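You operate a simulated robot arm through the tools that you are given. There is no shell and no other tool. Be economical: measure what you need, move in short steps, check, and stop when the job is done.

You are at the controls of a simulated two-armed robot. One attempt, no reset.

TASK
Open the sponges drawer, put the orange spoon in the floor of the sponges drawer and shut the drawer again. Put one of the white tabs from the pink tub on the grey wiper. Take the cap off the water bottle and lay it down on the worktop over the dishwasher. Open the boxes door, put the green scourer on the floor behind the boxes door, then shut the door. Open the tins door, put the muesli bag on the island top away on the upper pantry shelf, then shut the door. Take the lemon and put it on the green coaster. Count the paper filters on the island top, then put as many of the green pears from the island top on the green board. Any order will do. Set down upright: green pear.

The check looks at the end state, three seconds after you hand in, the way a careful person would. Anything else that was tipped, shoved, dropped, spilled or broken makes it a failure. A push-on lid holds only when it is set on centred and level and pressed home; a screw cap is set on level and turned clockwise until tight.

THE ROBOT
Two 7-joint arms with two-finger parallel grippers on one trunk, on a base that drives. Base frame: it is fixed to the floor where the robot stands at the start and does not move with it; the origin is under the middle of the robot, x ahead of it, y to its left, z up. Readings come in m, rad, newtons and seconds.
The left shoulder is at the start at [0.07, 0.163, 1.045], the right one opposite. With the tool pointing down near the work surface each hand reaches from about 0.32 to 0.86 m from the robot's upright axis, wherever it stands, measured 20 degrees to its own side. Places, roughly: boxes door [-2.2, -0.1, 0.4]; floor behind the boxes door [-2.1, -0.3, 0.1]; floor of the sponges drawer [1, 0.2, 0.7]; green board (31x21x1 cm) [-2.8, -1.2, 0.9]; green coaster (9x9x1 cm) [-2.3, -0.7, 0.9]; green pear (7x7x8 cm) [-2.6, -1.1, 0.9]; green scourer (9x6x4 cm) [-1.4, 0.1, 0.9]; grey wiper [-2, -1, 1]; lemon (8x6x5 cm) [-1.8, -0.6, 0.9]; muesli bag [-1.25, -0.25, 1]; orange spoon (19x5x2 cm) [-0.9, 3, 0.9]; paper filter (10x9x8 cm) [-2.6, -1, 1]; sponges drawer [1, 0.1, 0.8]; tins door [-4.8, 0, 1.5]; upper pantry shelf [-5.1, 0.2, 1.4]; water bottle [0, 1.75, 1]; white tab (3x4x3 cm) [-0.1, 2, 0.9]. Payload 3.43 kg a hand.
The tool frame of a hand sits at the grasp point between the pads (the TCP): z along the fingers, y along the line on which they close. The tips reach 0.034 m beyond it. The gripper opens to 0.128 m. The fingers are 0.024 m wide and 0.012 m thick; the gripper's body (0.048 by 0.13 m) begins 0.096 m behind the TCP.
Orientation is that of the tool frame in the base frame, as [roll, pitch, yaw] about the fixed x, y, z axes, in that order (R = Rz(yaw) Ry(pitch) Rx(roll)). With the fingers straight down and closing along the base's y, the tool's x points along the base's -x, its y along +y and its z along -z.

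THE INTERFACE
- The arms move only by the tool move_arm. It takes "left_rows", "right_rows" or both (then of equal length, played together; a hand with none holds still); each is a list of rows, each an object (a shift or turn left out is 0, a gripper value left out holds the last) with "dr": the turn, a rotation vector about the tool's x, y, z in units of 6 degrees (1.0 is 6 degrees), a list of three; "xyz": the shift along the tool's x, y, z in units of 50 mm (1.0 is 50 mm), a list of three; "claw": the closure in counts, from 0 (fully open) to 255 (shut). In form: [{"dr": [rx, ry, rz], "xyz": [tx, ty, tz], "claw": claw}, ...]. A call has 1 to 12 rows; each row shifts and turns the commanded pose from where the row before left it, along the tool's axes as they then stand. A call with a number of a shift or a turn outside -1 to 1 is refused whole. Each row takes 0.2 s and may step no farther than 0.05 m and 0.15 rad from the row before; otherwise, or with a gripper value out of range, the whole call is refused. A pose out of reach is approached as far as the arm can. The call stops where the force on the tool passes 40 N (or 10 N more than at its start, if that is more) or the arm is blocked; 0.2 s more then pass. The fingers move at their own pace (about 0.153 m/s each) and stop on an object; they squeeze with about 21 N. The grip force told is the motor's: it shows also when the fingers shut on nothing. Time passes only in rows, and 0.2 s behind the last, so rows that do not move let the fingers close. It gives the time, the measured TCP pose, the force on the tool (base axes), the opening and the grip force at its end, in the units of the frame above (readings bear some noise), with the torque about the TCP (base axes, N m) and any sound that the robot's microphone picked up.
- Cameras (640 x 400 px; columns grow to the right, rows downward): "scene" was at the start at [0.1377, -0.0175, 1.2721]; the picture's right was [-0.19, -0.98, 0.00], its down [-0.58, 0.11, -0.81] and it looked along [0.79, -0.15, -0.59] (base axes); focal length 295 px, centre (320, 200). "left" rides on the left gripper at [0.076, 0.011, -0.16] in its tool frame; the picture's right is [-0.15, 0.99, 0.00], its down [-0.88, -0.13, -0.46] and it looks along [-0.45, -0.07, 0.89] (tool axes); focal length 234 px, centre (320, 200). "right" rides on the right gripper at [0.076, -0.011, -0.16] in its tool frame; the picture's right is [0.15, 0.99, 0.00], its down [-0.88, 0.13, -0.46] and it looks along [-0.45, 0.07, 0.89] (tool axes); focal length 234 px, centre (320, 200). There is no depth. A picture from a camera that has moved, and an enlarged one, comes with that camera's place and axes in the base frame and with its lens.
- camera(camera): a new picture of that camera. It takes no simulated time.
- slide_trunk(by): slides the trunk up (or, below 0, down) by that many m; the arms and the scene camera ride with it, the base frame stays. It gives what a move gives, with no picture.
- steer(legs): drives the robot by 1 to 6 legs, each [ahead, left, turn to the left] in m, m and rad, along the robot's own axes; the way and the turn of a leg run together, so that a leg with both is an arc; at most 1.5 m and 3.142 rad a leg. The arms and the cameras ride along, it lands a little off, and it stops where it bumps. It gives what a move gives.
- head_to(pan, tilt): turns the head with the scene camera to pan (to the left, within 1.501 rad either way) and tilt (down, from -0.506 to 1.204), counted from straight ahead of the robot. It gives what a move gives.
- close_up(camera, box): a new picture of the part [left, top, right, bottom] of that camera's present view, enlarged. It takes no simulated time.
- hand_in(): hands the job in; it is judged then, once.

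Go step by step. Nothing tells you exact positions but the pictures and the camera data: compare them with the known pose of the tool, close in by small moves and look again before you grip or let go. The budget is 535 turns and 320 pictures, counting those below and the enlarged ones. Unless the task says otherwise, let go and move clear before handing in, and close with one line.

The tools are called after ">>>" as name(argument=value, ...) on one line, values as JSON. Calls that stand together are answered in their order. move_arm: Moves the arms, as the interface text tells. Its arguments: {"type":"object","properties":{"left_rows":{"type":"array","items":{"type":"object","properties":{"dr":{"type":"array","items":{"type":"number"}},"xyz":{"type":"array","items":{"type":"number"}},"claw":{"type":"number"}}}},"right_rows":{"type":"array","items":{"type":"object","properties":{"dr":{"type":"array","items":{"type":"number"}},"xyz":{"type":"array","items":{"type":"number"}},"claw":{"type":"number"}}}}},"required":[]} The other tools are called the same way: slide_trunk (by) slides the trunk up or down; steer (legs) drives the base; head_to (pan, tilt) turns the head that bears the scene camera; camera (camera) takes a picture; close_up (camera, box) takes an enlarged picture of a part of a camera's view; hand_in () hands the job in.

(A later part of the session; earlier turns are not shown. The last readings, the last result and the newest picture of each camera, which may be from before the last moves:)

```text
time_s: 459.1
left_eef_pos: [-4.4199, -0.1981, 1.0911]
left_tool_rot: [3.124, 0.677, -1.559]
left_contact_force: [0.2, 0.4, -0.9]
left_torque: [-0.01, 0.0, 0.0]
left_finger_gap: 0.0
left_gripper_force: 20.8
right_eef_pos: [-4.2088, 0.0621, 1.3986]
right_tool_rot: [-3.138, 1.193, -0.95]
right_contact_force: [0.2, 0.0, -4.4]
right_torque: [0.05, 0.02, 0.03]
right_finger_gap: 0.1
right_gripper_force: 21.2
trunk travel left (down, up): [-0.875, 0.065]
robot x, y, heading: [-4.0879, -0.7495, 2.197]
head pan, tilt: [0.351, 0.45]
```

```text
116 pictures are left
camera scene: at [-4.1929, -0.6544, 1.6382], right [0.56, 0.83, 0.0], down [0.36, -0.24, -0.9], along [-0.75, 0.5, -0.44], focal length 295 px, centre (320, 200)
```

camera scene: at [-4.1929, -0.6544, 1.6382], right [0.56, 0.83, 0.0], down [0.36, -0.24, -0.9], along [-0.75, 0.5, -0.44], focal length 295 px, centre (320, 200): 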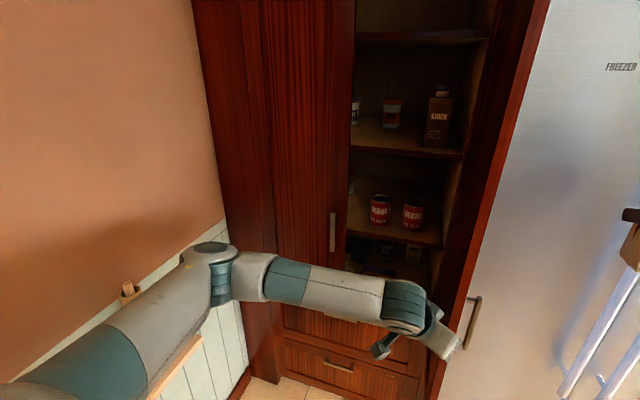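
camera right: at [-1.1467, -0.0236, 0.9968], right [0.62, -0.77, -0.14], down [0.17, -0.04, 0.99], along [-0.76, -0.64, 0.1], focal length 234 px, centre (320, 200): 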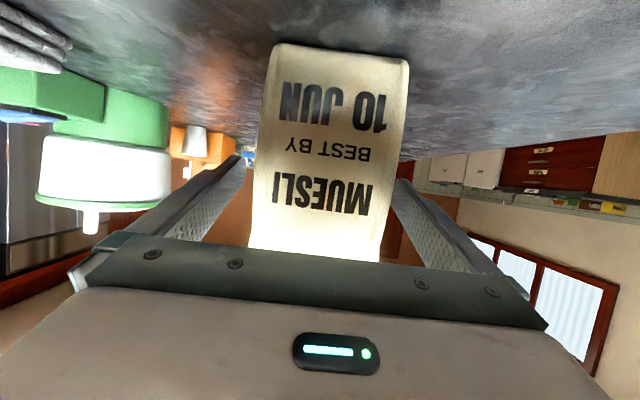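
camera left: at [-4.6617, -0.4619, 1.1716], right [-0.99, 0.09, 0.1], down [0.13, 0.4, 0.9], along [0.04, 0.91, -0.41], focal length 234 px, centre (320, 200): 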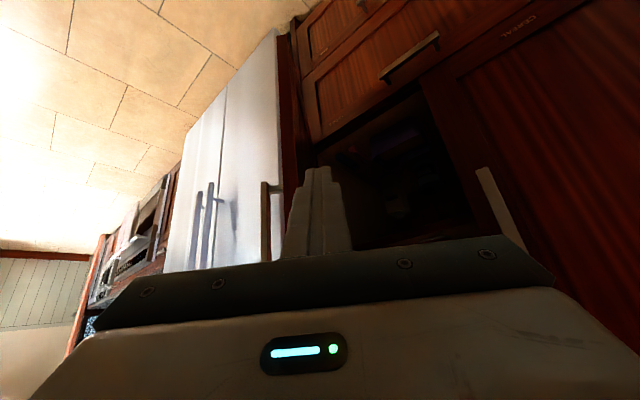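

Door stands well open (~105°), showing the upper shelf (z≈1.38) with tins and a bottle. Withdraw the left hand, raise the trunk, and back up to bring the bag around.

>>> move_arm(left_rows=[{"xyz": [0.63, 0.1, -0.51]}, {"xyz": [0.63, 0.1, -0.51]}, {"xyz": [0.63, 0.3, -0.51]}, {"xyz": [0.63, 0.4, -0.51]}, {"xyz": [0.5, 0.5, -0.4]}])

>>> slide_trunk(by=0.06)

>>> steer(legs=[[-0.22, 0, 0]])

>>> camera(camera="scene")

```text
time_s: 460.3
left_eef_pos: [-4.4886, -0.3978, 1.0961]
left_tool_rot: [3.126, 0.676, -1.558]
left_contact_force: [-0.3, -0.2, 0.3]
left_torque: [0.0, -0.05, -0.03]
left_finger_gap: 0.0
left_gripper_force: 21.3
right_eef_pos: [-4.2101, 0.0576, 1.3999]
right_tool_rot: [-3.132, 1.196, -0.944]
right_contact_force: [0.6, -1.3, -3.4]
right_torque: [-0.02, -0.04, -0.01]
right_finger_gap: 0.0998
right_gripper_force: 21.3
trunk travel left (down, up): [-0.875, 0.065]
robot x, y, heading: [-4.0907, -0.744, 2.199]
head pan, tilt: [0.351, 0.45]
```

```text
time_s: 461.3
left_eef_pos: [-4.4874, -0.3945, 1.1553]
left_tool_rot: [3.123, 0.675, -1.557]
left_contact_force: [-0.2, -0.6, -0.3]
left_torque: [-0.01, 0.0, -0.01]
left_finger_gap: 0.0
left_gripper_force: 21.0
right_eef_pos: [-4.2092, 0.06, 1.4587]
right_tool_rot: [-3.135, 1.192, -0.949]
right_contact_force: [0.5, 0.1, -3.4]
right_torque: [0.0, -0.01, -0.01]
right_finger_gap: 0.1
right_gripper_force: 21.0
trunk travel left (down, up): [-0.935, 0.005]
robot x, y, heading: [-4.0924, -0.7471, 2.199]
head pan, tilt: [0.351, 0.45]
```

```text
time_s: 463.0
left_eef_pos: [-4.3591, -0.5725, 1.1546]
left_tool_rot: [3.127, 0.673, -1.558]
left_contact_force: [0.1, 0.1, 0.3]
left_torque: [-0.01, -0.02, -0.01]
left_finger_gap: 0.0002
left_gripper_force: 21.1
right_eef_pos: [-4.0814, -0.1177, 1.4568]
right_tool_rot: [-3.135, 1.191, -0.951]
right_contact_force: [-0.2, 0.0, -4.5]
right_torque: [-0.02, 0.01, 0.01]
right_finger_gap: 0.0999
right_gripper_force: 20.8
trunk travel left (down, up): [-0.935, 0.005]
robot x, y, heading: [-3.9603, -0.9264, 2.196]
head pan, tilt: [0.351, 0.45]
```

```text
115 pictures are left
camera scene: at [-4.0657, -0.8311, 1.6976], right [0.56, 0.83, 0.0], down [0.36, -0.25, -0.9], along [-0.74, 0.5, -0.44], focal length 295 px, centre (320, 200)
```

scene: 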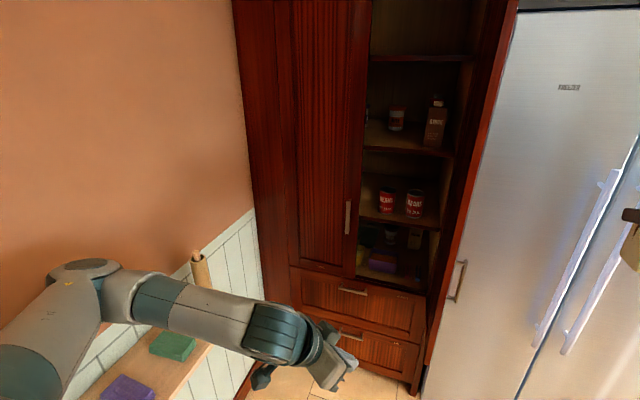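

Raise the left hand well above the wall rack, and bring the bag hand toward the centre.

>>> move_arm(left_rows=[{"xyz": [-0.52, 0, -0.65]}, {"xyz": [-0.52, 0, -0.65]}, {"xyz": [-0.52, 0, -0.65]}, {"xyz": [-0.52, 0, -0.65]}, {"xyz": [-0.52, 0, -0.65]}, {"xyz": [-0.52, 0, -0.65]}, {"dr": [-0.63, 0, -0.77]}, {"dr": [-0.63, 0, -0.77]}, {"dr": [-0.63, 0, -0.77]}, {"dr": [-0.63, 0, -0.77]}, {"dr": [-0.63, 0, -0.77]}], right_rows=[{"xyz": [0, 0.6, -0.1]}, {"xyz": [0, 0.6, -0.1]}, {"xyz": [0, 0.6, 0]}, {"xyz": [0, 0.6, 0]}, {"xyz": [0, 0.6, 0]}, {"xyz": [0, 0.6, 0]}, {"xyz": [0, 0.5, 0]}, {"xyz": [0, 0.5, 0]}, {}, {}, {}])

>>> head_to(pan=0.2, tilt=0.4)

>>> camera(camera="scene")

```text
time_s: 465.4
left_eef_pos: [-4.3542, -0.5753, 1.405]
left_tool_rot: [3.122, 0.682, -1.038]
left_contact_force: [1.5, -0.3, 0.3]
left_torque: [0.04, -0.03, -0.01]
left_finger_gap: 0.0
left_gripper_force: 21.6
right_eef_pos: [-4.2625, -0.2616, 1.4607]
right_tool_rot: [-3.136, 1.192, -0.95]
right_contact_force: [-0.9, 0.3, -4.3]
right_torque: [0.04, -0.02, -0.02]
right_finger_gap: 0.0999
right_gripper_force: 21.4
trunk travel left (down, up): [-0.935, 0.005]
robot x, y, heading: [-3.9585, -0.9289, 2.198]
head pan, tilt: [0.351, 0.45]
```

```text
time_s: 466.1
left_eef_pos: [-4.3526, -0.5744, 1.4059]
left_tool_rot: [3.119, 0.684, -1.043]
left_contact_force: [0.1, -0.5, 0.0]
left_torque: [0.01, 0.01, 0.01]
left_finger_gap: 0.0001
left_gripper_force: 20.5
right_eef_pos: [-4.2616, -0.2609, 1.4626]
right_tool_rot: [-3.135, 1.192, -0.949]
right_contact_force: [-0.1, 0.4, -4.8]
right_torque: [-0.04, -0.01, -0.02]
right_finger_gap: 0.0999
right_gripper_force: 21.3
trunk travel left (down, up): [-0.935, 0.005]
robot x, y, heading: [-3.9588, -0.9285, 2.197]
head pan, tilt: [0.201, 0.4]
```

```text
114 pictures are left
camera scene: at [-4.0556, -0.8232, 1.7027], right [0.68, 0.74, 0.0], down [0.29, -0.26, -0.92], along [-0.68, 0.62, -0.39], focal length 295 px, centre (320, 200)
```

scene: 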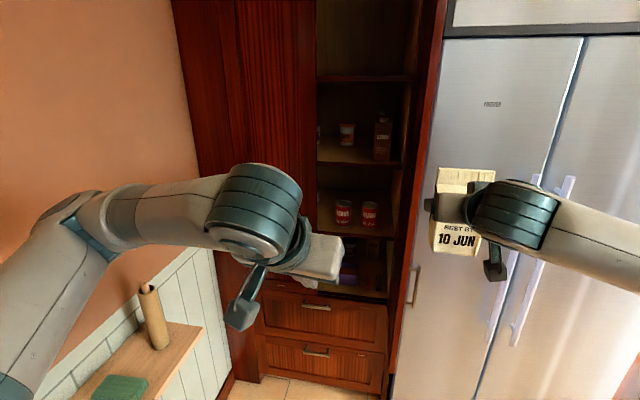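

Move the left hand further left, strafe left 0.15, and check alignment.

>>> move_arm(left_rows=[{"xyz": [0.3, 0.5, -0.2]}, {"xyz": [0.3, 0.5, -0.2]}, {"xyz": [0.3, 0.5, -0.2]}])

>>> steer(legs=[[0, 0.15, 0]])

>>> camera(camera="scene")

```text
time_s: 466.9
left_eef_pos: [-4.4009, -0.6379, 1.4158]
left_tool_rot: [3.123, 0.682, -1.041]
left_contact_force: [-0.8, -0.6, -1.1]
left_torque: [0.01, 0.02, -0.02]
left_finger_gap: 0.0001
left_gripper_force: 21.0
left hand out of reach, approached as far as the arm can: row 2, 3
right_eef_pos: [-4.2623, -0.261, 1.4622]
right_tool_rot: [-3.135, 1.193, -0.948]
right_contact_force: [-0.5, -0.1, -4.3]
right_torque: [0.01, -0.01, 0.02]
right_finger_gap: 0.0997
right_gripper_force: 21.2
trunk travel left (down, up): [-0.935, 0.005]
robot x, y, heading: [-3.9587, -0.9266, 2.194]
head pan, tilt: [0.201, 0.4]
```

```text
time_s: 468.3
left_eef_pos: [-4.5189, -0.7203, 1.4156]
left_tool_rot: [3.118, 0.682, -1.049]
left_contact_force: [0.7, 0.0, 0.5]
left_torque: [-0.02, 0.03, 0.01]
left_finger_gap: 0.0001
left_gripper_force: 21.2
right_eef_pos: [-4.3769, -0.3453, 1.462]
right_tool_rot: [3.142, 1.193, -0.96]
right_contact_force: [0.2, 0.6, -4.7]
right_torque: [0.0, -0.01, 0.04]
right_finger_gap: 0.1
right_gripper_force: 20.8
trunk travel left (down, up): [-0.935, 0.005]
robot x, y, heading: [-4.0835, -1.0142, 2.192]
head pan, tilt: [0.201, 0.4]
```

```text
113 pictures are left
camera scene: at [-4.1736, -0.9083, 1.7028], right [0.68, 0.73, 0.0], down [0.28, -0.27, -0.92], along [-0.67, 0.63, -0.39], focal length 295 px, centre (320, 200)
```

scene: 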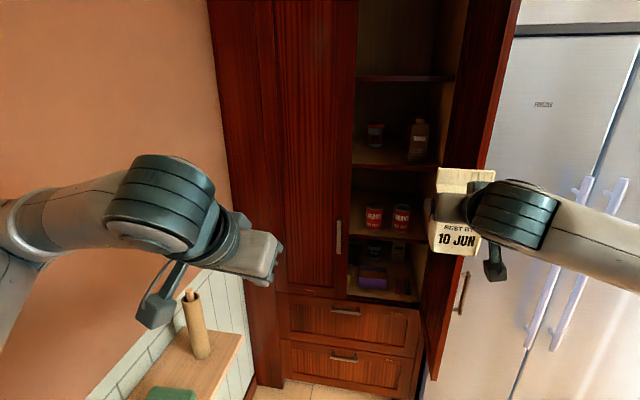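

Shift the bag left to p≈−3.92 and up, then drive forward.

>>> move_arm(right_rows=[{"xyz": [-0.2, 0.6, -0.08]}, {"xyz": [-0.2, 0.6, -0.08]}, {"xyz": [-0.2, 0.6, -0.08]}, {"xyz": [-0.2, 0.6, -0.08]}, {"xyz": [0, 0.6, 0]}])

>>> camera(camera="scene")

>>> camera(camera="right")

```text
time_s: 469.5
left_eef_pos: [-4.5237, -0.7225, 1.4145]
left_tool_rot: [3.123, 0.683, -1.045]
left_contact_force: [-0.9, -0.1, -0.1]
left_torque: [0.03, 0.0, -0.02]
left_finger_gap: 0.0003
left_gripper_force: 21.0
right_eef_pos: [-4.5027, -0.4348, 1.5037]
right_tool_rot: [-3.131, 1.193, -0.951]
right_contact_force: [0.2, -0.6, -4.0]
right_torque: [0.03, 0.02, 0.01]
right_finger_gap: 0.0997
right_gripper_force: 20.3
trunk travel left (down, up): [-0.935, 0.005]
robot x, y, heading: [-4.0832, -1.0137, 2.195]
head pan, tilt: [0.201, 0.4]
```

```text
112 pictures are left
camera scene: at [-4.1785, -0.9118, 1.7027], right [0.68, 0.73, 0.0], down [0.29, -0.26, -0.92], along [-0.67, 0.63, -0.39], focal length 295 px, centre (320, 200)
```

scene: 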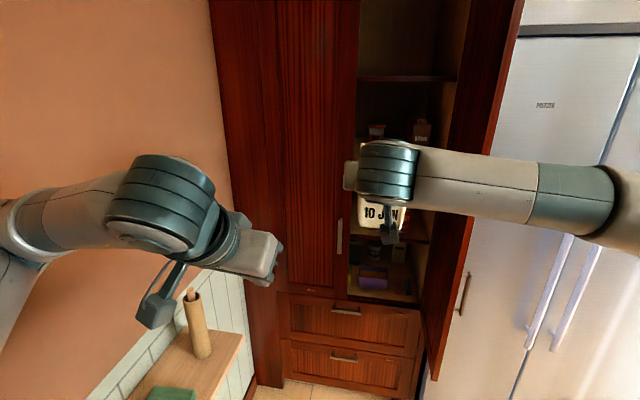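

```text
111 pictures are left
camera right: at [-4.3936, -0.5724, 1.4922], right [-0.78, -0.61, -0.14], down [-0.05, -0.16, 0.99], along [-0.62, 0.78, 0.09], focal length 234 px, centre (320, 200)
```

right: 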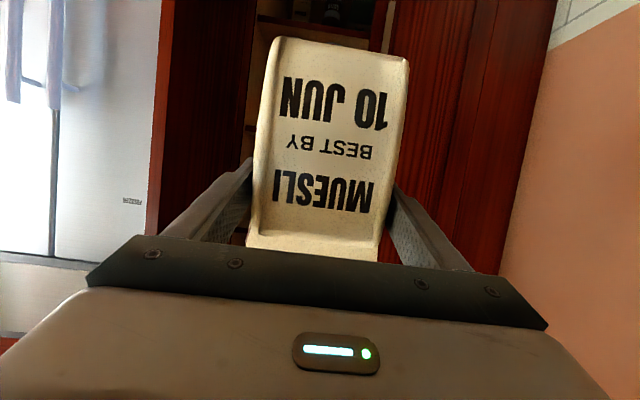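

Raise 3 cm more for shelf clearance and shift slightly right, then drive forward.

>>> move_arm(right_rows=[{"xyz": [-0.56, -0.3, -0.22]}])

>>> steer(legs=[[0.22, 0, 0]])

>>> camera(camera="right")

>>> camera(camera="scene")

```text
time_s: 469.9
left_eef_pos: [-4.5187, -0.7225, 1.4149]
left_tool_rot: [3.118, 0.683, -1.047]
left_contact_force: [1.0, 0.2, -0.9]
left_torque: [0.02, 0.02, 0.04]
left_finger_gap: 0.0002
left_gripper_force: 21.1
right_eef_pos: [-4.4873, -0.423, 1.5348]
right_tool_rot: [-3.139, 1.194, -0.959]
right_contact_force: [0.3, -0.1, -3.0]
right_torque: [0.01, 0.0, 0.01]
right_finger_gap: 0.0998
right_gripper_force: 21.5
trunk travel left (down, up): [-0.935, 0.005]
robot x, y, heading: [-4.0809, -1.0155, 2.193]
head pan, tilt: [0.201, 0.4]
```

```text
time_s: 471.6
left_eef_pos: [-4.6465, -0.5472, 1.4177]
left_tool_rot: [3.12, 0.686, -1.046]
left_contact_force: [-0.1, -0.7, -0.5]
left_torque: [0.01, 0.05, -0.01]
left_finger_gap: 0.0
left_gripper_force: 21.2
right_eef_pos: [-4.6163, -0.2482, 1.5386]
right_tool_rot: [-3.136, 1.197, -0.954]
right_contact_force: [-0.8, -0.7, -4.2]
right_torque: [0.0, -0.03, 0.01]
right_finger_gap: 0.0997
right_gripper_force: 20.7
trunk travel left (down, up): [-0.935, 0.005]
robot x, y, heading: [-4.21, -0.8336, 2.196]
head pan, tilt: [0.201, 0.4]
```

```text
110 pictures are left
camera right: at [-4.5058, -0.3858, 1.525], right [-0.78, -0.61, -0.14], down [-0.05, -0.16, 0.99], along [-0.62, 0.78, 0.09], focal length 234 px, centre (320, 200)
```

right: 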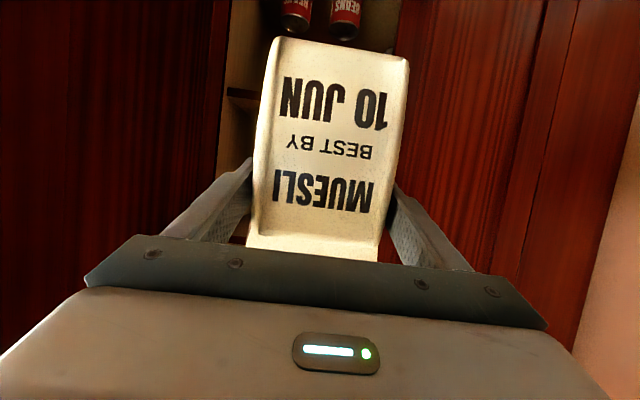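

```text
109 pictures are left
camera scene: at [-4.3021, -0.7353, 1.7034], right [0.68, 0.73, 0.0], down [0.28, -0.26, -0.92], along [-0.67, 0.63, -0.39], focal length 295 px, centre (320, 200)
```

scene: 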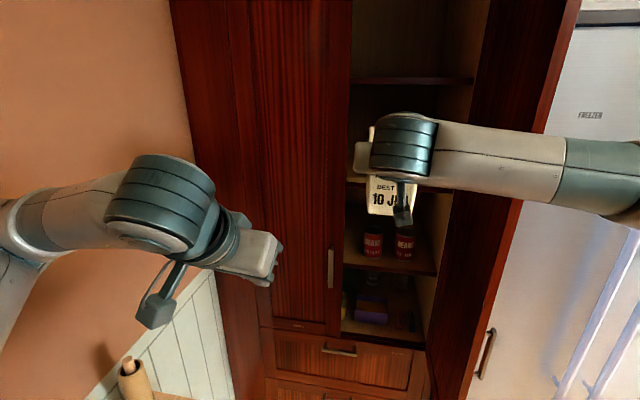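

The right forearm will meet the open door's end as I advance; pushing it there swings the door further open. Advance in small steps and watch.

>>> steer(legs=[[0.1, 0, 0]])

>>> camera(camera="scene")

```text
time_s: 472.7
left_eef_pos: [-4.7017, -0.4701, 1.4181]
left_tool_rot: [3.12, 0.69, -1.046]
left_contact_force: [1.4, 0.0, -0.3]
left_torque: [0.05, -0.01, 0.01]
left_finger_gap: 0.0
left_gripper_force: 21.3
right_eef_pos: [-4.6697, -0.1722, 1.5394]
right_tool_rot: [-3.136, 1.201, -0.954]
right_contact_force: [1.0, 0.3, -3.8]
right_torque: [0.0, 0.03, 0.01]
right_finger_gap: 0.0996
right_gripper_force: 21.2
trunk travel left (down, up): [-0.935, 0.005]
robot x, y, heading: [-4.2631, -0.7585, 2.193]
head pan, tilt: [0.201, 0.4]
```

```text
108 pictures are left
camera scene: at [-4.3564, -0.6591, 1.7038], right [0.68, 0.73, 0.0], down [0.28, -0.26, -0.92], along [-0.68, 0.63, -0.38], focal length 295 px, centre (320, 200)
```

scene: 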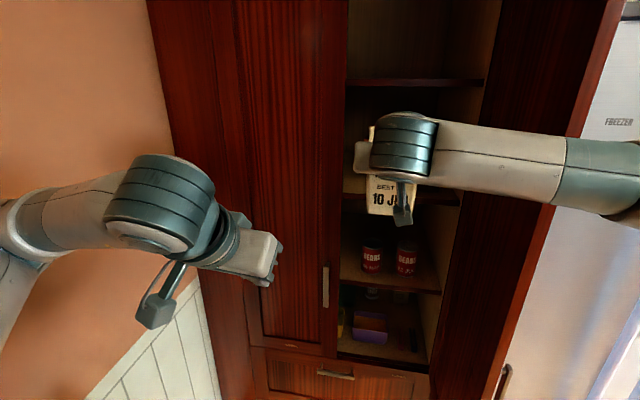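

>>> steer(legs=[[0.08, 0, 0]])

>>> camera(camera="scene")

>>> camera(camera="right")

```text
time_s: 473.7
left_eef_pos: [-4.7301, -0.4252, 1.4188]
left_tool_rot: [3.12, 0.688, -1.05]
left_contact_force: [-0.1, 0.1, -0.2]
left_torque: [0.0, 0.02, 0.03]
left_finger_gap: 0.0001
left_gripper_force: 20.8
right_eef_pos: [-4.6983, -0.132, 1.5362]
right_tool_rot: [-3.118, 1.196, -0.929]
right_contact_force: [0.8, -0.2, -4.6]
right_torque: [0.0, 0.01, -0.02]
right_finger_gap: 0.1
right_gripper_force: 20.9
trunk travel left (down, up): [-0.935, 0.005]
robot x, y, heading: [-4.2962, -0.7175, 2.185]
head pan, tilt: [0.201, 0.4]
stopped in leg 1: the robot was blocked; the commanded pose is now the measured one
```

```text
107 pictures are left
camera scene: at [-4.3864, -0.6171, 1.7041], right [0.69, 0.73, 0.0], down [0.28, -0.26, -0.92], along [-0.67, 0.64, -0.38], focal length 295 px, centre (320, 200)
```

scene: 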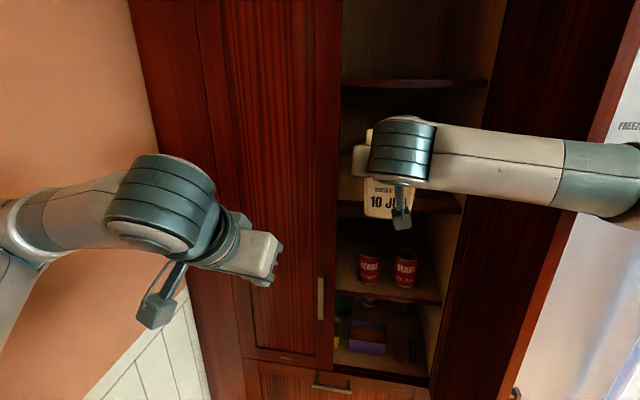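

```text
106 pictures are left
camera right: at [-4.5869, -0.2697, 1.5239], right [-0.78, -0.61, -0.15], down [-0.05, -0.16, 0.98], along [-0.63, 0.77, 0.09], focal length 234 px, centre (320, 200)
```

right: 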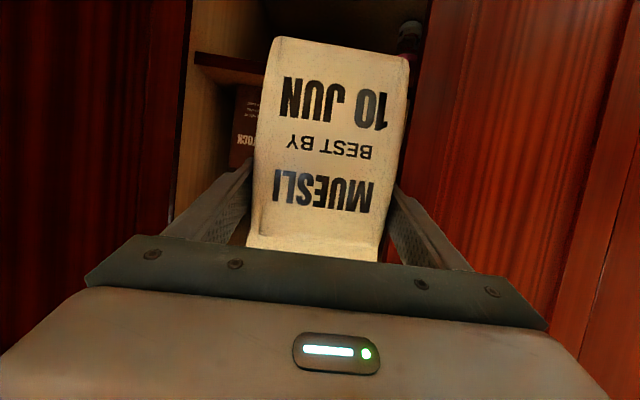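

Forearm touches the door end. Back 5 cm and extend the arm instead, which straightens the elbow.

>>> steer(legs=[[-0.05, 0, 0]])

>>> move_arm(right_rows=[{"xyz": [-0.29, 0, 0.745]}, {"xyz": [-0.29, 0, 0.745]}, {"xyz": [-0.29, 0, 0.745]}])

>>> camera(camera="scene")

>>> camera(camera="right")

```text
time_s: 474.7
left_eef_pos: [-4.7148, -0.4461, 1.4104]
left_tool_rot: [3.122, 0.672, -1.052]
left_contact_force: [-1.2, 0.9, 0.1]
left_torque: [-0.02, -0.09, 0.02]
left_finger_gap: 0.0
left_gripper_force: 21.4
right_eef_pos: [-4.6836, -0.1514, 1.5228]
right_tool_rot: [-3.119, 1.179, -0.936]
right_contact_force: [-0.7, 1.7, -4.7]
right_torque: [0.02, 0.03, -0.03]
right_finger_gap: 0.0998
right_gripper_force: 20.9
trunk travel left (down, up): [-0.935, 0.005]
robot x, y, heading: [-4.2677, -0.7496, 2.183]
head pan, tilt: [0.201, 0.4]
```

```text
time_s: 475.5
left_eef_pos: [-4.7063, -0.4584, 1.4165]
left_tool_rot: [3.12, 0.684, -1.054]
left_contact_force: [0.6, -1.2, 0.1]
left_torque: [0.01, 0.02, -0.03]
left_finger_gap: 0.0
left_gripper_force: 20.6
right_eef_pos: [-4.7423, -0.0651, 1.5306]
right_tool_rot: [-3.123, 1.192, -0.935]
right_contact_force: [0.5, 0.0, -3.8]
right_torque: [-0.02, -0.02, 0.01]
right_finger_gap: 0.0998
right_gripper_force: 21.3
trunk travel left (down, up): [-0.935, 0.005]
robot x, y, heading: [-4.272, -0.7496, 2.186]
head pan, tilt: [0.201, 0.4]
```

```text
105 pictures are left
camera scene: at [-4.3619, -0.6507, 1.7035], right [0.69, 0.73, 0.0], down [0.28, -0.26, -0.92], along [-0.67, 0.63, -0.39], focal length 295 px, centre (320, 200)
```

scene: 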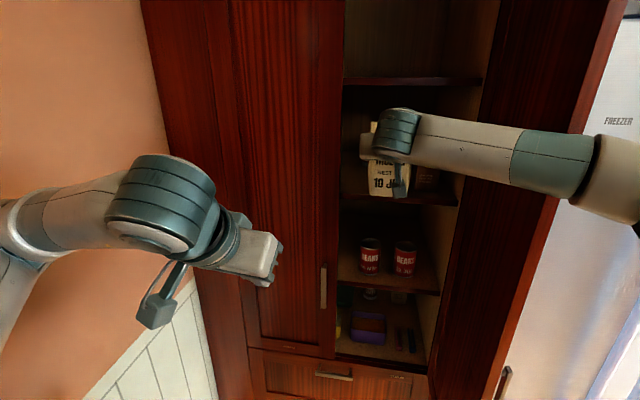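

```text
104 pictures are left
camera right: at [-4.6315, -0.2021, 1.5189], right [-0.78, -0.61, -0.14], down [-0.06, -0.16, 0.99], along [-0.63, 0.77, 0.09], focal length 234 px, centre (320, 200)
```

right: 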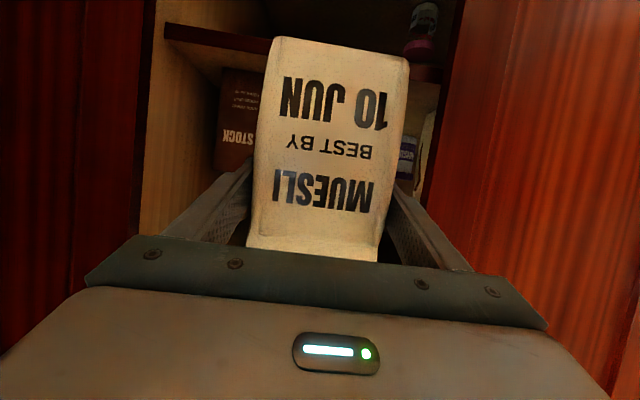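

Enough clearance on both sides. Continue forward, slightly left to stay clear of the bottle.

>>> move_arm(right_rows=[{"xyz": [-0.26, 0.15, 0.7]}, {"xyz": [-0.26, 0.15, 0.7]}])

>>> camera(camera="right")

>>> camera(camera="scene")

```text
time_s: 476.3
left_eef_pos: [-4.6991, -0.4793, 1.422]
left_tool_rot: [3.123, 0.696, -1.053]
left_contact_force: [-0.4, -0.4, 0.4]
left_torque: [0.04, 0.0, -0.02]
left_finger_gap: 0.0
left_gripper_force: 21.1
right_eef_pos: [-4.7937, -0.04, 1.5349]
right_tool_rot: [-3.099, 1.198, -0.907]
right_contact_force: [0.3, -0.1, -4.4]
right_torque: [-0.01, 0.05, 0.03]
right_finger_gap: 0.0998
right_gripper_force: 21.1
trunk travel left (down, up): [-0.935, 0.005]
robot x, y, heading: [-4.2687, -0.7541, 2.179]
head pan, tilt: [0.201, 0.4]
stopped in row 2 (right hand): the arm was blocked; the commanded pose is now the measured one
```

```text
103 pictures are left
camera right: at [-4.6825, -0.1765, 1.5223], right [-0.77, -0.62, -0.15], down [-0.06, -0.17, 0.98], along [-0.64, 0.77, 0.1], focal length 234 px, centre (320, 200)
```

right: 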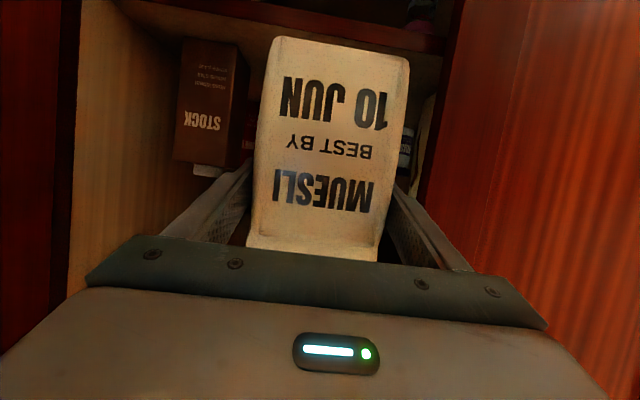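

```text
102 pictures are left
camera scene: at [-4.3535, -0.6735, 1.7053], right [0.69, 0.73, 0.01], down [0.28, -0.25, -0.93], along [-0.67, 0.64, -0.38], focal length 295 px, centre (320, 200)
```

scene: 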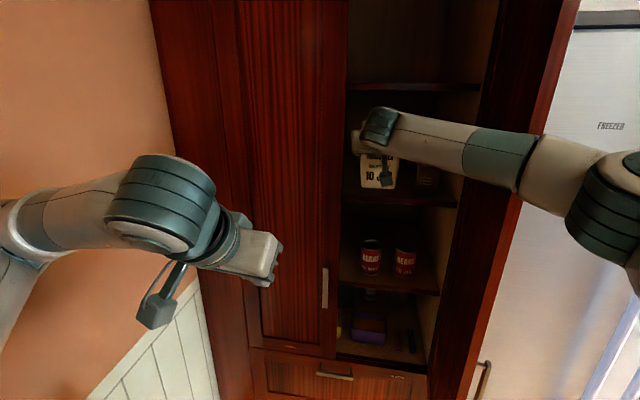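

The forearm is still blocked by the door. I'll push the door further open with the left hand, passing beneath the right arm. Back off slightly, then move the left hand in front and lower it.

>>> steer(legs=[[-0.06, 0, 0.01]])

>>> move_arm(left_rows=[{"xyz": [0.216, -0.752, -0.18]}, {"xyz": [0.216, -0.752, -0.18]}, {"xyz": [0.216, -0.752, -0.18]}, {"xyz": [0.216, -0.752, -0.18]}, {"xyz": [0.5, -0.3, 0.5]}, {"xyz": [0.586, 0, 0.7]}, {"xyz": [0.586, 0, 0.7]}, {"xyz": [0.586, 0, 0.7]}, {"xyz": [0.586, 0, 0.7]}, {"xyz": [0.586, 0, 0.7]}])

>>> camera(camera="scene")

>>> camera(camera="left")

```text
time_s: 477.2
left_eef_pos: [-4.6823, -0.5025, 1.4107]
left_tool_rot: [3.122, 0.675, -1.042]
left_contact_force: [-0.2, 0.6, -1.3]
left_torque: [-0.06, -0.04, 0.01]
left_finger_gap: 0.0
left_gripper_force: 21.3
right_eef_pos: [-4.7816, -0.0597, 1.514]
right_tool_rot: [-3.117, 1.176, -0.917]
right_contact_force: [-0.6, 0.8, -5.0]
right_torque: [0.02, 0.06, 0.0]
right_finger_gap: 0.1002
right_gripper_force: 21.2
trunk travel left (down, up): [-0.935, 0.005]
robot x, y, heading: [-4.2351, -0.8017, 2.195]
head pan, tilt: [0.201, 0.4]
```

```text
time_s: 479.4
left_eef_pos: [-4.5063, -0.4501, 1.1554]
left_tool_rot: [3.122, 0.679, -1.043]
left_contact_force: [0.1, -1.0, -0.8]
left_torque: [-0.01, -0.02, -0.02]
left_finger_gap: 0.0
left_gripper_force: 20.7
left hand out of reach, approached as far as the arm can: row 1, 2, 6, 7
right_eef_pos: [-4.7771, -0.0673, 1.5179]
right_tool_rot: [-3.114, 1.184, -0.915]
right_contact_force: [-0.6, -0.8, -4.2]
right_torque: [0.01, 0.0, 0.0]
right_finger_gap: 0.1002
right_gripper_force: 20.8
trunk travel left (down, up): [-0.935, 0.005]
robot x, y, heading: [-4.2381, -0.7984, 2.194]
head pan, tilt: [0.201, 0.4]
```

```text
101 pictures are left
camera scene: at [-4.3327, -0.6956, 1.7028], right [0.68, 0.73, 0.0], down [0.29, -0.26, -0.92], along [-0.68, 0.62, -0.39], focal length 295 px, centre (320, 200)
```

scene: 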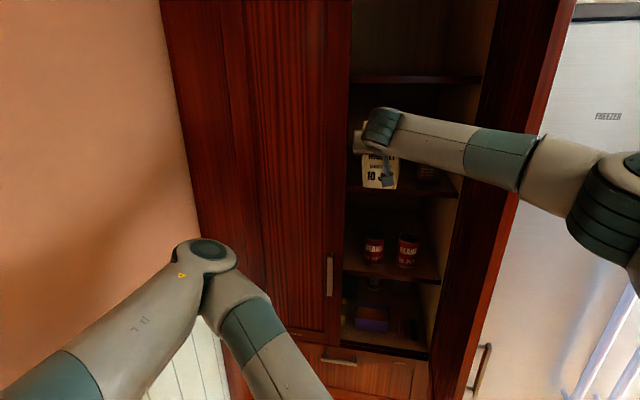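

```text
100 pictures are left
camera left: at [-4.4319, -0.5912, 1.2337], right [-0.91, -0.41, 0.11], down [-0.08, 0.42, 0.91], along [-0.42, 0.81, -0.41], focal length 234 px, centre (320, 200)
```

left: 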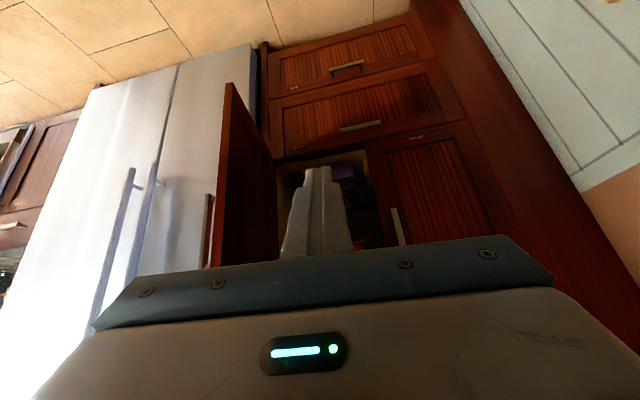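

Left hand is low in front of the opening. Move it in and sweep right to push the door wider.

>>> move_arm(left_rows=[{"xyz": [-0.68, 0, 0.55]}, {"xyz": [-0.68, 0, 0.55]}, {"xyz": [-0.68, 0, 0.55]}, {"xyz": [-0.68, 0, 0.55]}, {"xyz": [-0.68, 0, 0.55]}, {"xyz": [-0.68, 0, 0.55]}, {"xyz": [-0.6, 0, 0.48]}])

>>> move_arm(left_rows=[{"xyz": [0, -0.5, 0]}, {"xyz": [0, -0.5, 0]}, {"xyz": [0, -0.5, 0]}, {"xyz": [0, -0.5, 0]}, {"xyz": [0, -0.5, 0]}, {"xyz": [0, -0.5, 0]}, {"xyz": [0, -0.4, 0]}, {"xyz": [0, -0.4, 0]}])

>>> camera(camera="scene")

```text
time_s: 481.0
left_eef_pos: [-4.6598, -0.1907, 1.1576]
left_tool_rot: [3.121, 0.681, -1.046]
left_contact_force: [-0.3, 0.1, 0.5]
left_torque: [0.01, 0.0, 0.0]
left_finger_gap: 0.0
left_gripper_force: 20.8
right_eef_pos: [-4.7765, -0.0664, 1.5196]
right_tool_rot: [-3.114, 1.183, -0.917]
right_contact_force: [-0.6, 0.7, -4.2]
right_torque: [0.01, 0.01, 0.03]
right_finger_gap: 0.0998
right_gripper_force: 21.3
trunk travel left (down, up): [-0.935, 0.005]
robot x, y, heading: [-4.2355, -0.8021, 2.195]
head pan, tilt: [0.201, 0.4]
```

```text
time_s: 482.7
left_eef_pos: [-4.5339, -0.1108, 1.1524]
left_tool_rot: [3.107, 0.679, -1.025]
left_contact_force: [-19.7, -44.5, 12.2]
left_torque: [3.91, -2.85, -3.47]
left_finger_gap: 0.0
left_gripper_force: 20.9
right_eef_pos: [-4.7845, -0.0734, 1.5186]
right_tool_rot: [-3.106, 1.183, -0.903]
right_contact_force: [0.2, 1.6, -4.9]
right_torque: [0.01, 0.04, 0.12]
right_finger_gap: 0.1004
right_gripper_force: 21.1
trunk travel left (down, up): [-0.935, 0.005]
robot x, y, heading: [-4.2351, -0.8017, 2.204]
head pan, tilt: [0.201, 0.4]
stopped in row 8 (left hand): the force on the tool passed its limit (the readings are from after the stop); the commanded pose is now the measured one
```

```text
99 pictures are left
camera scene: at [-4.3363, -0.7003, 1.7028], right [0.67, 0.74, 0.0], down [0.29, -0.26, -0.92], along [-0.68, 0.62, -0.39], focal length 295 px, centre (320, 200)
```

scene: 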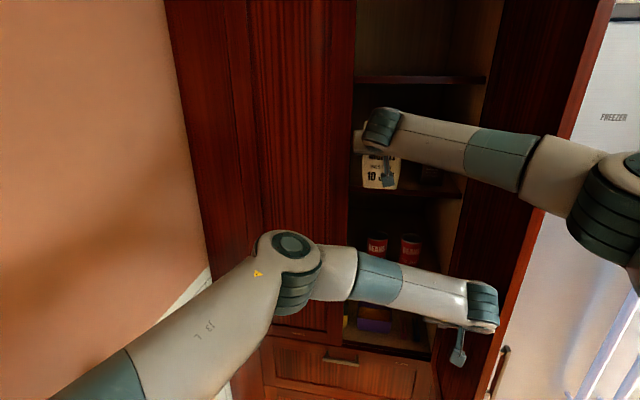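

The door is at its stop (~95°). So I need the robot further left so the right arm goes straight in. Withdraw the left hand a little, back up, shift left while moving the bag hand right.

>>> move_arm(left_rows=[{"xyz": [0, 0.6, 0]}, {"xyz": [0.3, 0.6, -0.25]}, {"xyz": [0.5, 0.3, -0.4]}])

>>> steer(legs=[[-0.12, 0, 0]])

>>> move_arm(right_rows=[{"xyz": [-0.3, -0.5, -0.1]}, {"xyz": [-0.3, -0.5, -0.1]}, {"xyz": [0, -0.5, 0]}, {"xyz": [0, -0.5, 0]}])

>>> steer(legs=[[0, 0.12, 0]])

>>> camera(camera="scene")

```text
time_s: 483.5
left_eef_pos: [-4.5636, -0.1929, 1.1539]
left_tool_rot: [3.108, 0.678, -1.034]
left_contact_force: [-0.1, -0.2, 0.4]
left_torque: [0.03, 0.01, -0.03]
left_finger_gap: 0.0002
left_gripper_force: 20.9
right_eef_pos: [-4.7791, -0.0715, 1.5203]
right_tool_rot: [-3.114, 1.185, -0.91]
right_contact_force: [0.1, -0.6, -5.1]
right_torque: [0.0, 0.04, -0.05]
right_finger_gap: 0.1
right_gripper_force: 21.3
trunk travel left (down, up): [-0.935, 0.005]
robot x, y, heading: [-4.2347, -0.8036, 2.203]
head pan, tilt: [0.201, 0.4]
```

```text
time_s: 484.7
left_eef_pos: [-4.4947, -0.2858, 1.1503]
left_tool_rot: [3.108, 0.674, -1.032]
left_contact_force: [-0.4, 0.2, -0.8]
left_torque: [-0.02, -0.02, 0.04]
left_finger_gap: 0.0002
left_gripper_force: 21.3
right_eef_pos: [-4.7128, -0.1628, 1.5173]
right_tool_rot: [-3.113, 1.179, -0.911]
right_contact_force: [-0.4, 0.3, -3.7]
right_torque: [-0.01, 0.0, 0.01]
right_finger_gap: 0.1001
right_gripper_force: 20.6
trunk travel left (down, up): [-0.935, 0.005]
robot x, y, heading: [-4.1618, -0.8949, 2.202]
head pan, tilt: [0.201, 0.4]
```

```text
time_s: 485.7
left_eef_pos: [-4.4913, -0.2874, 1.1534]
left_tool_rot: [3.106, 0.678, -1.033]
left_contact_force: [-0.4, -1.1, 0.2]
left_torque: [-0.01, -0.02, 0.0]
left_finger_gap: 0.0
left_gripper_force: 21.0
right_eef_pos: [-4.6286, -0.1072, 1.5519]
right_tool_rot: [-3.117, 1.182, -0.912]
right_contact_force: [0.1, -0.2, -3.8]
right_torque: [0.01, 0.0, 0.01]
right_finger_gap: 0.0998
right_gripper_force: 20.9
trunk travel left (down, up): [-0.935, 0.005]
robot x, y, heading: [-4.1672, -0.8995, 2.2]
head pan, tilt: [0.201, 0.4]
```

```text
time_s: 486.9
left_eef_pos: [-4.5835, -0.3535, 1.1525]
left_tool_rot: [3.105, 0.677, -1.04]
left_contact_force: [0.6, -0.1, -0.1]
left_torque: [0.0, 0.05, 0.04]
left_finger_gap: 0.0002
left_gripper_force: 21.1
right_eef_pos: [-4.7185, -0.1727, 1.5519]
right_tool_rot: [-3.122, 1.182, -0.925]
right_contact_force: [0.6, 1.0, -4.1]
right_torque: [0.01, 0.04, 0.06]
right_finger_gap: 0.0999
right_gripper_force: 21.1
trunk travel left (down, up): [-0.935, 0.005]
robot x, y, heading: [-4.2616, -0.9681, 2.194]
head pan, tilt: [0.201, 0.4]
```

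```text
98 pictures are left
camera scene: at [-4.3534, -0.8601, 1.7028], right [0.68, 0.73, 0.0], down [0.28, -0.27, -0.92], along [-0.68, 0.62, -0.39], focal length 295 px, centre (320, 200)
```

scene: 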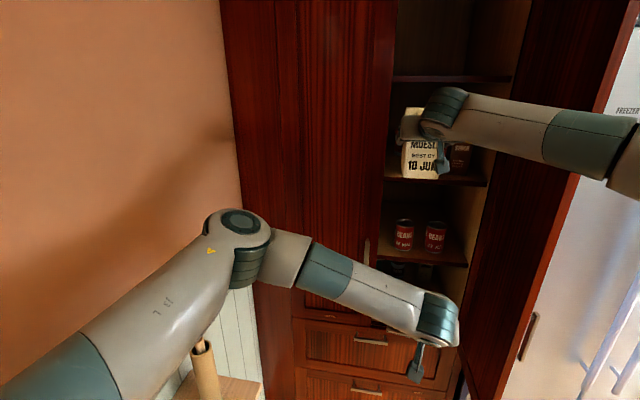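

>>> move_arm(right_rows=[{"xyz": [-0.26, -0.2, 0.7]}, {"xyz": [-0.26, -0.1, 0.7]}, {"xyz": [-0.26, 0, 0.7]}])

>>> camera(camera="scene")

>>> camera(camera="right")

```text
time_s: 487.7
left_eef_pos: [-4.594, -0.3598, 1.1524]
left_tool_rot: [3.117, 0.678, -1.03]
left_contact_force: [-1.9, -1.1, -0.4]
left_torque: [0.09, -0.15, -0.09]
left_finger_gap: 0.0002
left_gripper_force: 21.7
right_eef_pos: [-4.7795, -0.0775, 1.546]
right_tool_rot: [-3.098, 1.184, -0.907]
right_contact_force: [2.7, 3.1, -2.4]
right_torque: [-0.14, 0.0, 0.28]
right_finger_gap: 0.0995
right_gripper_force: 20.7
right hand out of reach, approached as far as the arm can: row 3
trunk travel left (down, up): [-0.935, 0.005]
robot x, y, heading: [-4.2624, -0.9687, 2.191]
head pan, tilt: [0.201, 0.4]
```

```text
97 pictures are left
camera scene: at [-4.3671, -0.8685, 1.7026], right [0.68, 0.73, 0.01], down [0.29, -0.26, -0.92], along [-0.67, 0.63, -0.39], focal length 295 px, centre (320, 200)
```

scene: 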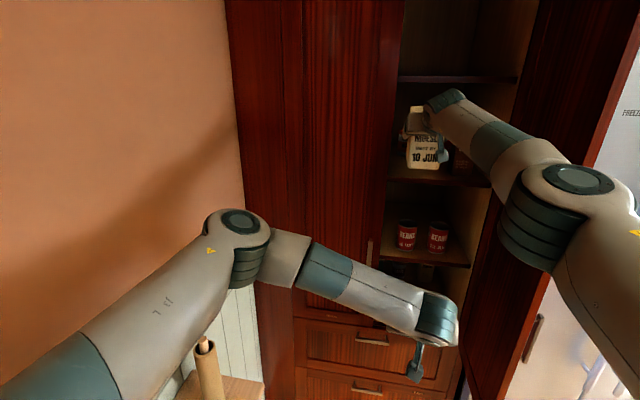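

```text
96 pictures are left
camera right: at [-4.667, -0.2135, 1.5361], right [-0.77, -0.62, -0.15], down [-0.07, -0.16, 0.99], along [-0.64, 0.77, 0.08], focal length 234 px, centre (320, 200)
```

right: 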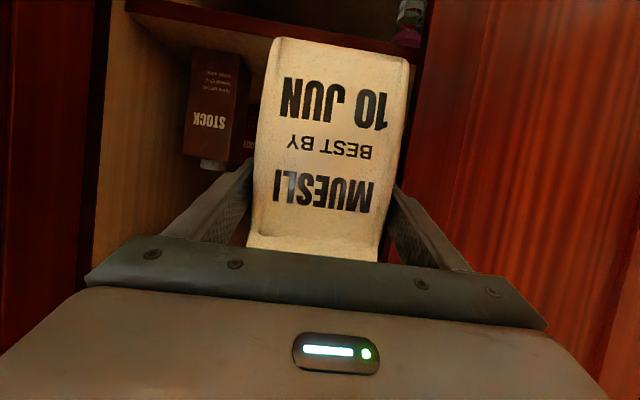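

Arm is now nearly straight with the elbow clear of the door. Nudge the bag 1 cm right and drive forward in two steps.

>>> move_arm(right_rows=[{"xyz": [0, -0.24, 0]}])

>>> steer(legs=[[0.1, 0, 0]])

>>> camera(camera="right")

>>> camera(camera="scene")

```text
time_s: 488.1
left_eef_pos: [-4.582, -0.3533, 1.1517]
left_tool_rot: [3.103, 0.675, -1.04]
left_contact_force: [0.1, 0.6, 0.5]
left_torque: [-0.03, 0.01, 0.06]
left_finger_gap: 0.0
left_gripper_force: 21.1
right_eef_pos: [-4.7562, -0.064, 1.5428]
right_tool_rot: [-3.126, 1.183, -0.931]
right_contact_force: [0.5, 0.4, -4.6]
right_torque: [0.0, 0.0, 0.05]
right_finger_gap: 0.1
right_gripper_force: 21.0
trunk travel left (down, up): [-0.935, 0.005]
robot x, y, heading: [-4.2574, -0.9666, 2.196]
head pan, tilt: [0.201, 0.4]
```

```text
time_s: 489.3
left_eef_pos: [-4.6398, -0.2807, 1.1569]
left_tool_rot: [3.109, 0.684, -1.039]
left_contact_force: [0.6, -0.2, 0.0]
left_torque: [-0.01, 0.04, 0.01]
left_finger_gap: 0.0
left_gripper_force: 21.0
right_eef_pos: [-4.8152, 0.0058, 1.5512]
right_tool_rot: [-3.114, 1.188, -0.916]
right_contact_force: [1.4, -1.4, -4.0]
right_torque: [-0.06, -0.03, -0.03]
right_finger_gap: 0.1001
right_gripper_force: 20.7
trunk travel left (down, up): [-0.935, 0.005]
robot x, y, heading: [-4.3165, -0.8903, 2.19]
head pan, tilt: [0.201, 0.4]
```

```text
95 pictures are left
camera right: at [-4.7036, -0.1302, 1.5399], right [-0.77, -0.62, -0.15], down [-0.06, -0.16, 0.99], along [-0.64, 0.76, 0.09], focal length 234 px, centre (320, 200)
```

right: 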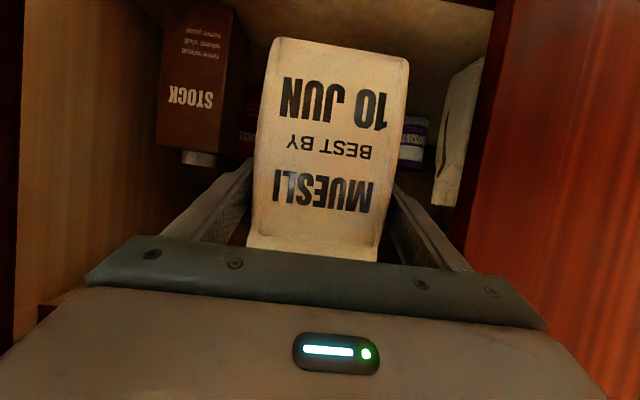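

```text
94 pictures are left
camera scene: at [-4.4102, -0.79, 1.7037], right [0.68, 0.73, 0.0], down [0.28, -0.26, -0.92], along [-0.68, 0.63, -0.38], focal length 295 px, centre (320, 200)
```

scene: 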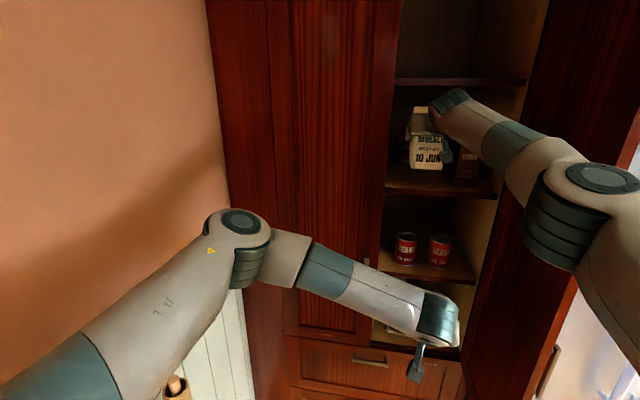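

>>> steer(legs=[[0.08, 0, 0]])

>>> camera(camera="right")

>>> camera(camera="scene")

```text
time_s: 490.3
left_eef_pos: [-4.6853, -0.2191, 1.1569]
left_tool_rot: [3.108, 0.684, -1.036]
left_contact_force: [1.0, -0.6, 0.4]
left_torque: [0.02, 0.0, 0.03]
left_finger_gap: 0.0002
left_gripper_force: 21.0
right_eef_pos: [-4.8622, 0.0645, 1.5536]
right_tool_rot: [-3.115, 1.191, -0.912]
right_contact_force: [0.4, -1.0, -3.0]
right_torque: [-0.06, -0.04, 0.0]
right_finger_gap: 0.0996
right_gripper_force: 21.1
trunk travel left (down, up): [-0.935, 0.005]
robot x, y, heading: [-4.3622, -0.8225, 2.198]
head pan, tilt: [0.201, 0.4]
```

```text
93 pictures are left
camera right: at [-4.7496, -0.0704, 1.5423], right [-0.77, -0.63, -0.15], down [-0.06, -0.16, 0.99], along [-0.64, 0.76, 0.09], focal length 234 px, centre (320, 200)
```

right: 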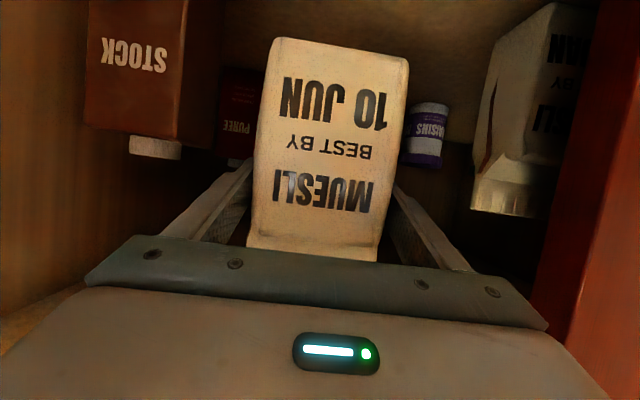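

```text
92 pictures are left
camera scene: at [-4.4539, -0.7293, 1.704], right [0.68, 0.74, 0.0], down [0.28, -0.26, -0.92], along [-0.68, 0.63, -0.38], focal length 295 px, centre (320, 200)
```

scene: 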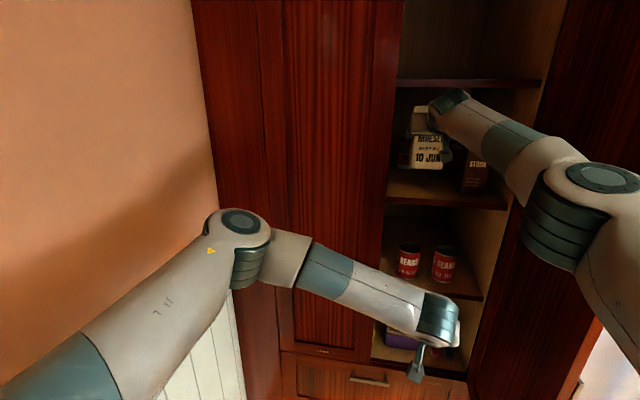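

Bag is above the shelf, clear of neighbours. Lower it toward the shelf.

>>> move_arm(right_rows=[{"xyz": [0.45, 0, 0.18]}, {"xyz": [0.45, 0, 0.18]}, {"xyz": [0.1, 0, 0.04]}])

>>> close_up(camera="scene", box=[380, 70, 520, 220])

```text
time_s: 491.1
left_eef_pos: [-4.691, -0.2146, 1.152]
left_tool_rot: [3.111, 0.676, -1.035]
left_contact_force: [-0.4, -0.2, 0.0]
left_torque: [0.02, 0.02, -0.03]
left_finger_gap: 0.0
left_gripper_force: 21.3
right_eef_pos: [-4.8682, 0.0726, 1.4928]
right_tool_rot: [-3.114, 1.185, -0.913]
right_contact_force: [-1.4, 0.1, -4.0]
right_torque: [-0.02, 0.0, 0.0]
right_finger_gap: 0.0997
right_gripper_force: 21.2
trunk travel left (down, up): [-0.935, 0.005]
robot x, y, heading: [-4.3644, -0.8245, 2.199]
head pan, tilt: [0.201, 0.4]
```

```text
2.67 times, centred on (450, 145) of scene
camera zoom: at [-4.4613, -0.7203, 1.7027], right [0.68, 0.74, 0.0], down [0.29, -0.26, -0.92], along [-0.68, 0.62, -0.39], focal length 786 px, centre (-27, 347)
```

zoom: 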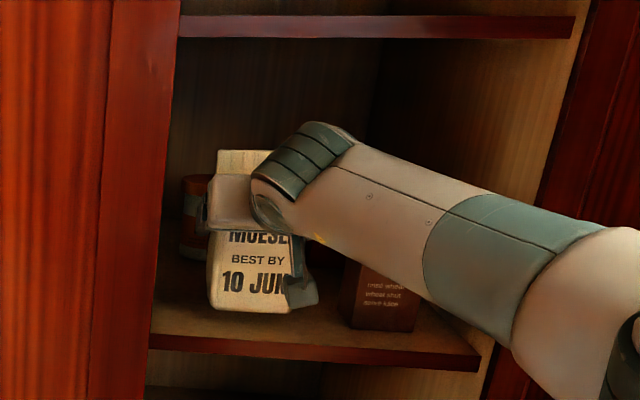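

>>> move_arm(right_rows=[{"xyz": [0.08, 0, 0.03]}, {"xyz": [0.08, 0, 0.03]}, {"xyz": [0.08, 0, 0.03]}])

```text
time_s: 491.9
left_eef_pos: [-4.69, -0.2132, 1.1521]
left_tool_rot: [3.107, 0.677, -1.035]
left_contact_force: [0.3, -0.2, -0.3]
left_torque: [-0.01, 0.03, 0.01]
left_finger_gap: 0.0
left_gripper_force: 21.0
right_eef_pos: [-4.867, 0.074, 1.4768]
right_tool_rot: [-3.113, 1.183, -0.913]
right_contact_force: [0.3, 0.8, -4.0]
right_torque: [0.0, 0.0, -0.01]
right_finger_gap: 0.0997
right_gripper_force: 20.8
trunk travel left (down, up): [-0.935, 0.005]
robot x, y, heading: [-4.3667, -0.8215, 2.193]
head pan, tilt: [0.201, 0.4]
```

>>> move_arm(right_rows=[{"xyz": [0.08, 0, 0.03]}, {"xyz": [0.08, 0, 0.03]}, {"xyz": [0.08, 0, 0.03]}])

>>> close_up(camera="scene", box=[380, 70, 520, 220])

```text
time_s: 492.7
left_eef_pos: [-4.6887, -0.215, 1.1544]
left_tool_rot: [3.108, 0.679, -1.035]
left_contact_force: [-0.2, 0.5, -0.3]
left_torque: [-0.03, 0.02, 0.0]
left_finger_gap: 0.0
left_gripper_force: 21.1
right_eef_pos: [-4.8647, 0.0694, 1.4721]
right_tool_rot: [-3.117, 1.193, -0.917]
right_contact_force: [-3.5, 3.5, 13.7]
right_torque: [0.1, 1.05, -0.13]
right_finger_gap: 0.0999
right_gripper_force: 20.9
trunk travel left (down, up): [-0.935, 0.005]
robot x, y, heading: [-4.3645, -0.8258, 2.197]
head pan, tilt: [0.201, 0.4]
```

```text
2.67 times, centred on (450, 145) of scene
camera zoom: at [-4.459, -0.7226, 1.7033], right [0.68, 0.74, 0.0], down [0.29, -0.26, -0.92], along [-0.68, 0.62, -0.39], focal length 786 px, centre (-27, 347)
```

zoom: 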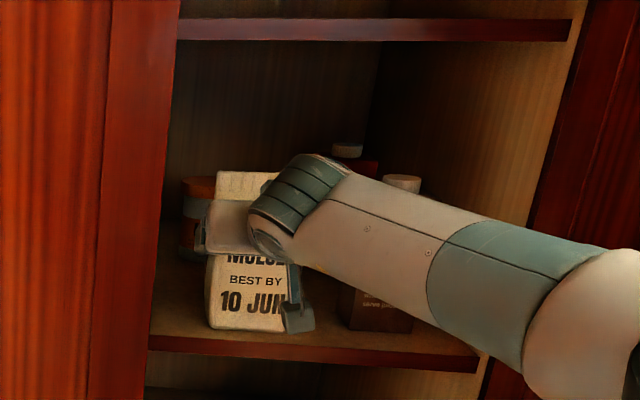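

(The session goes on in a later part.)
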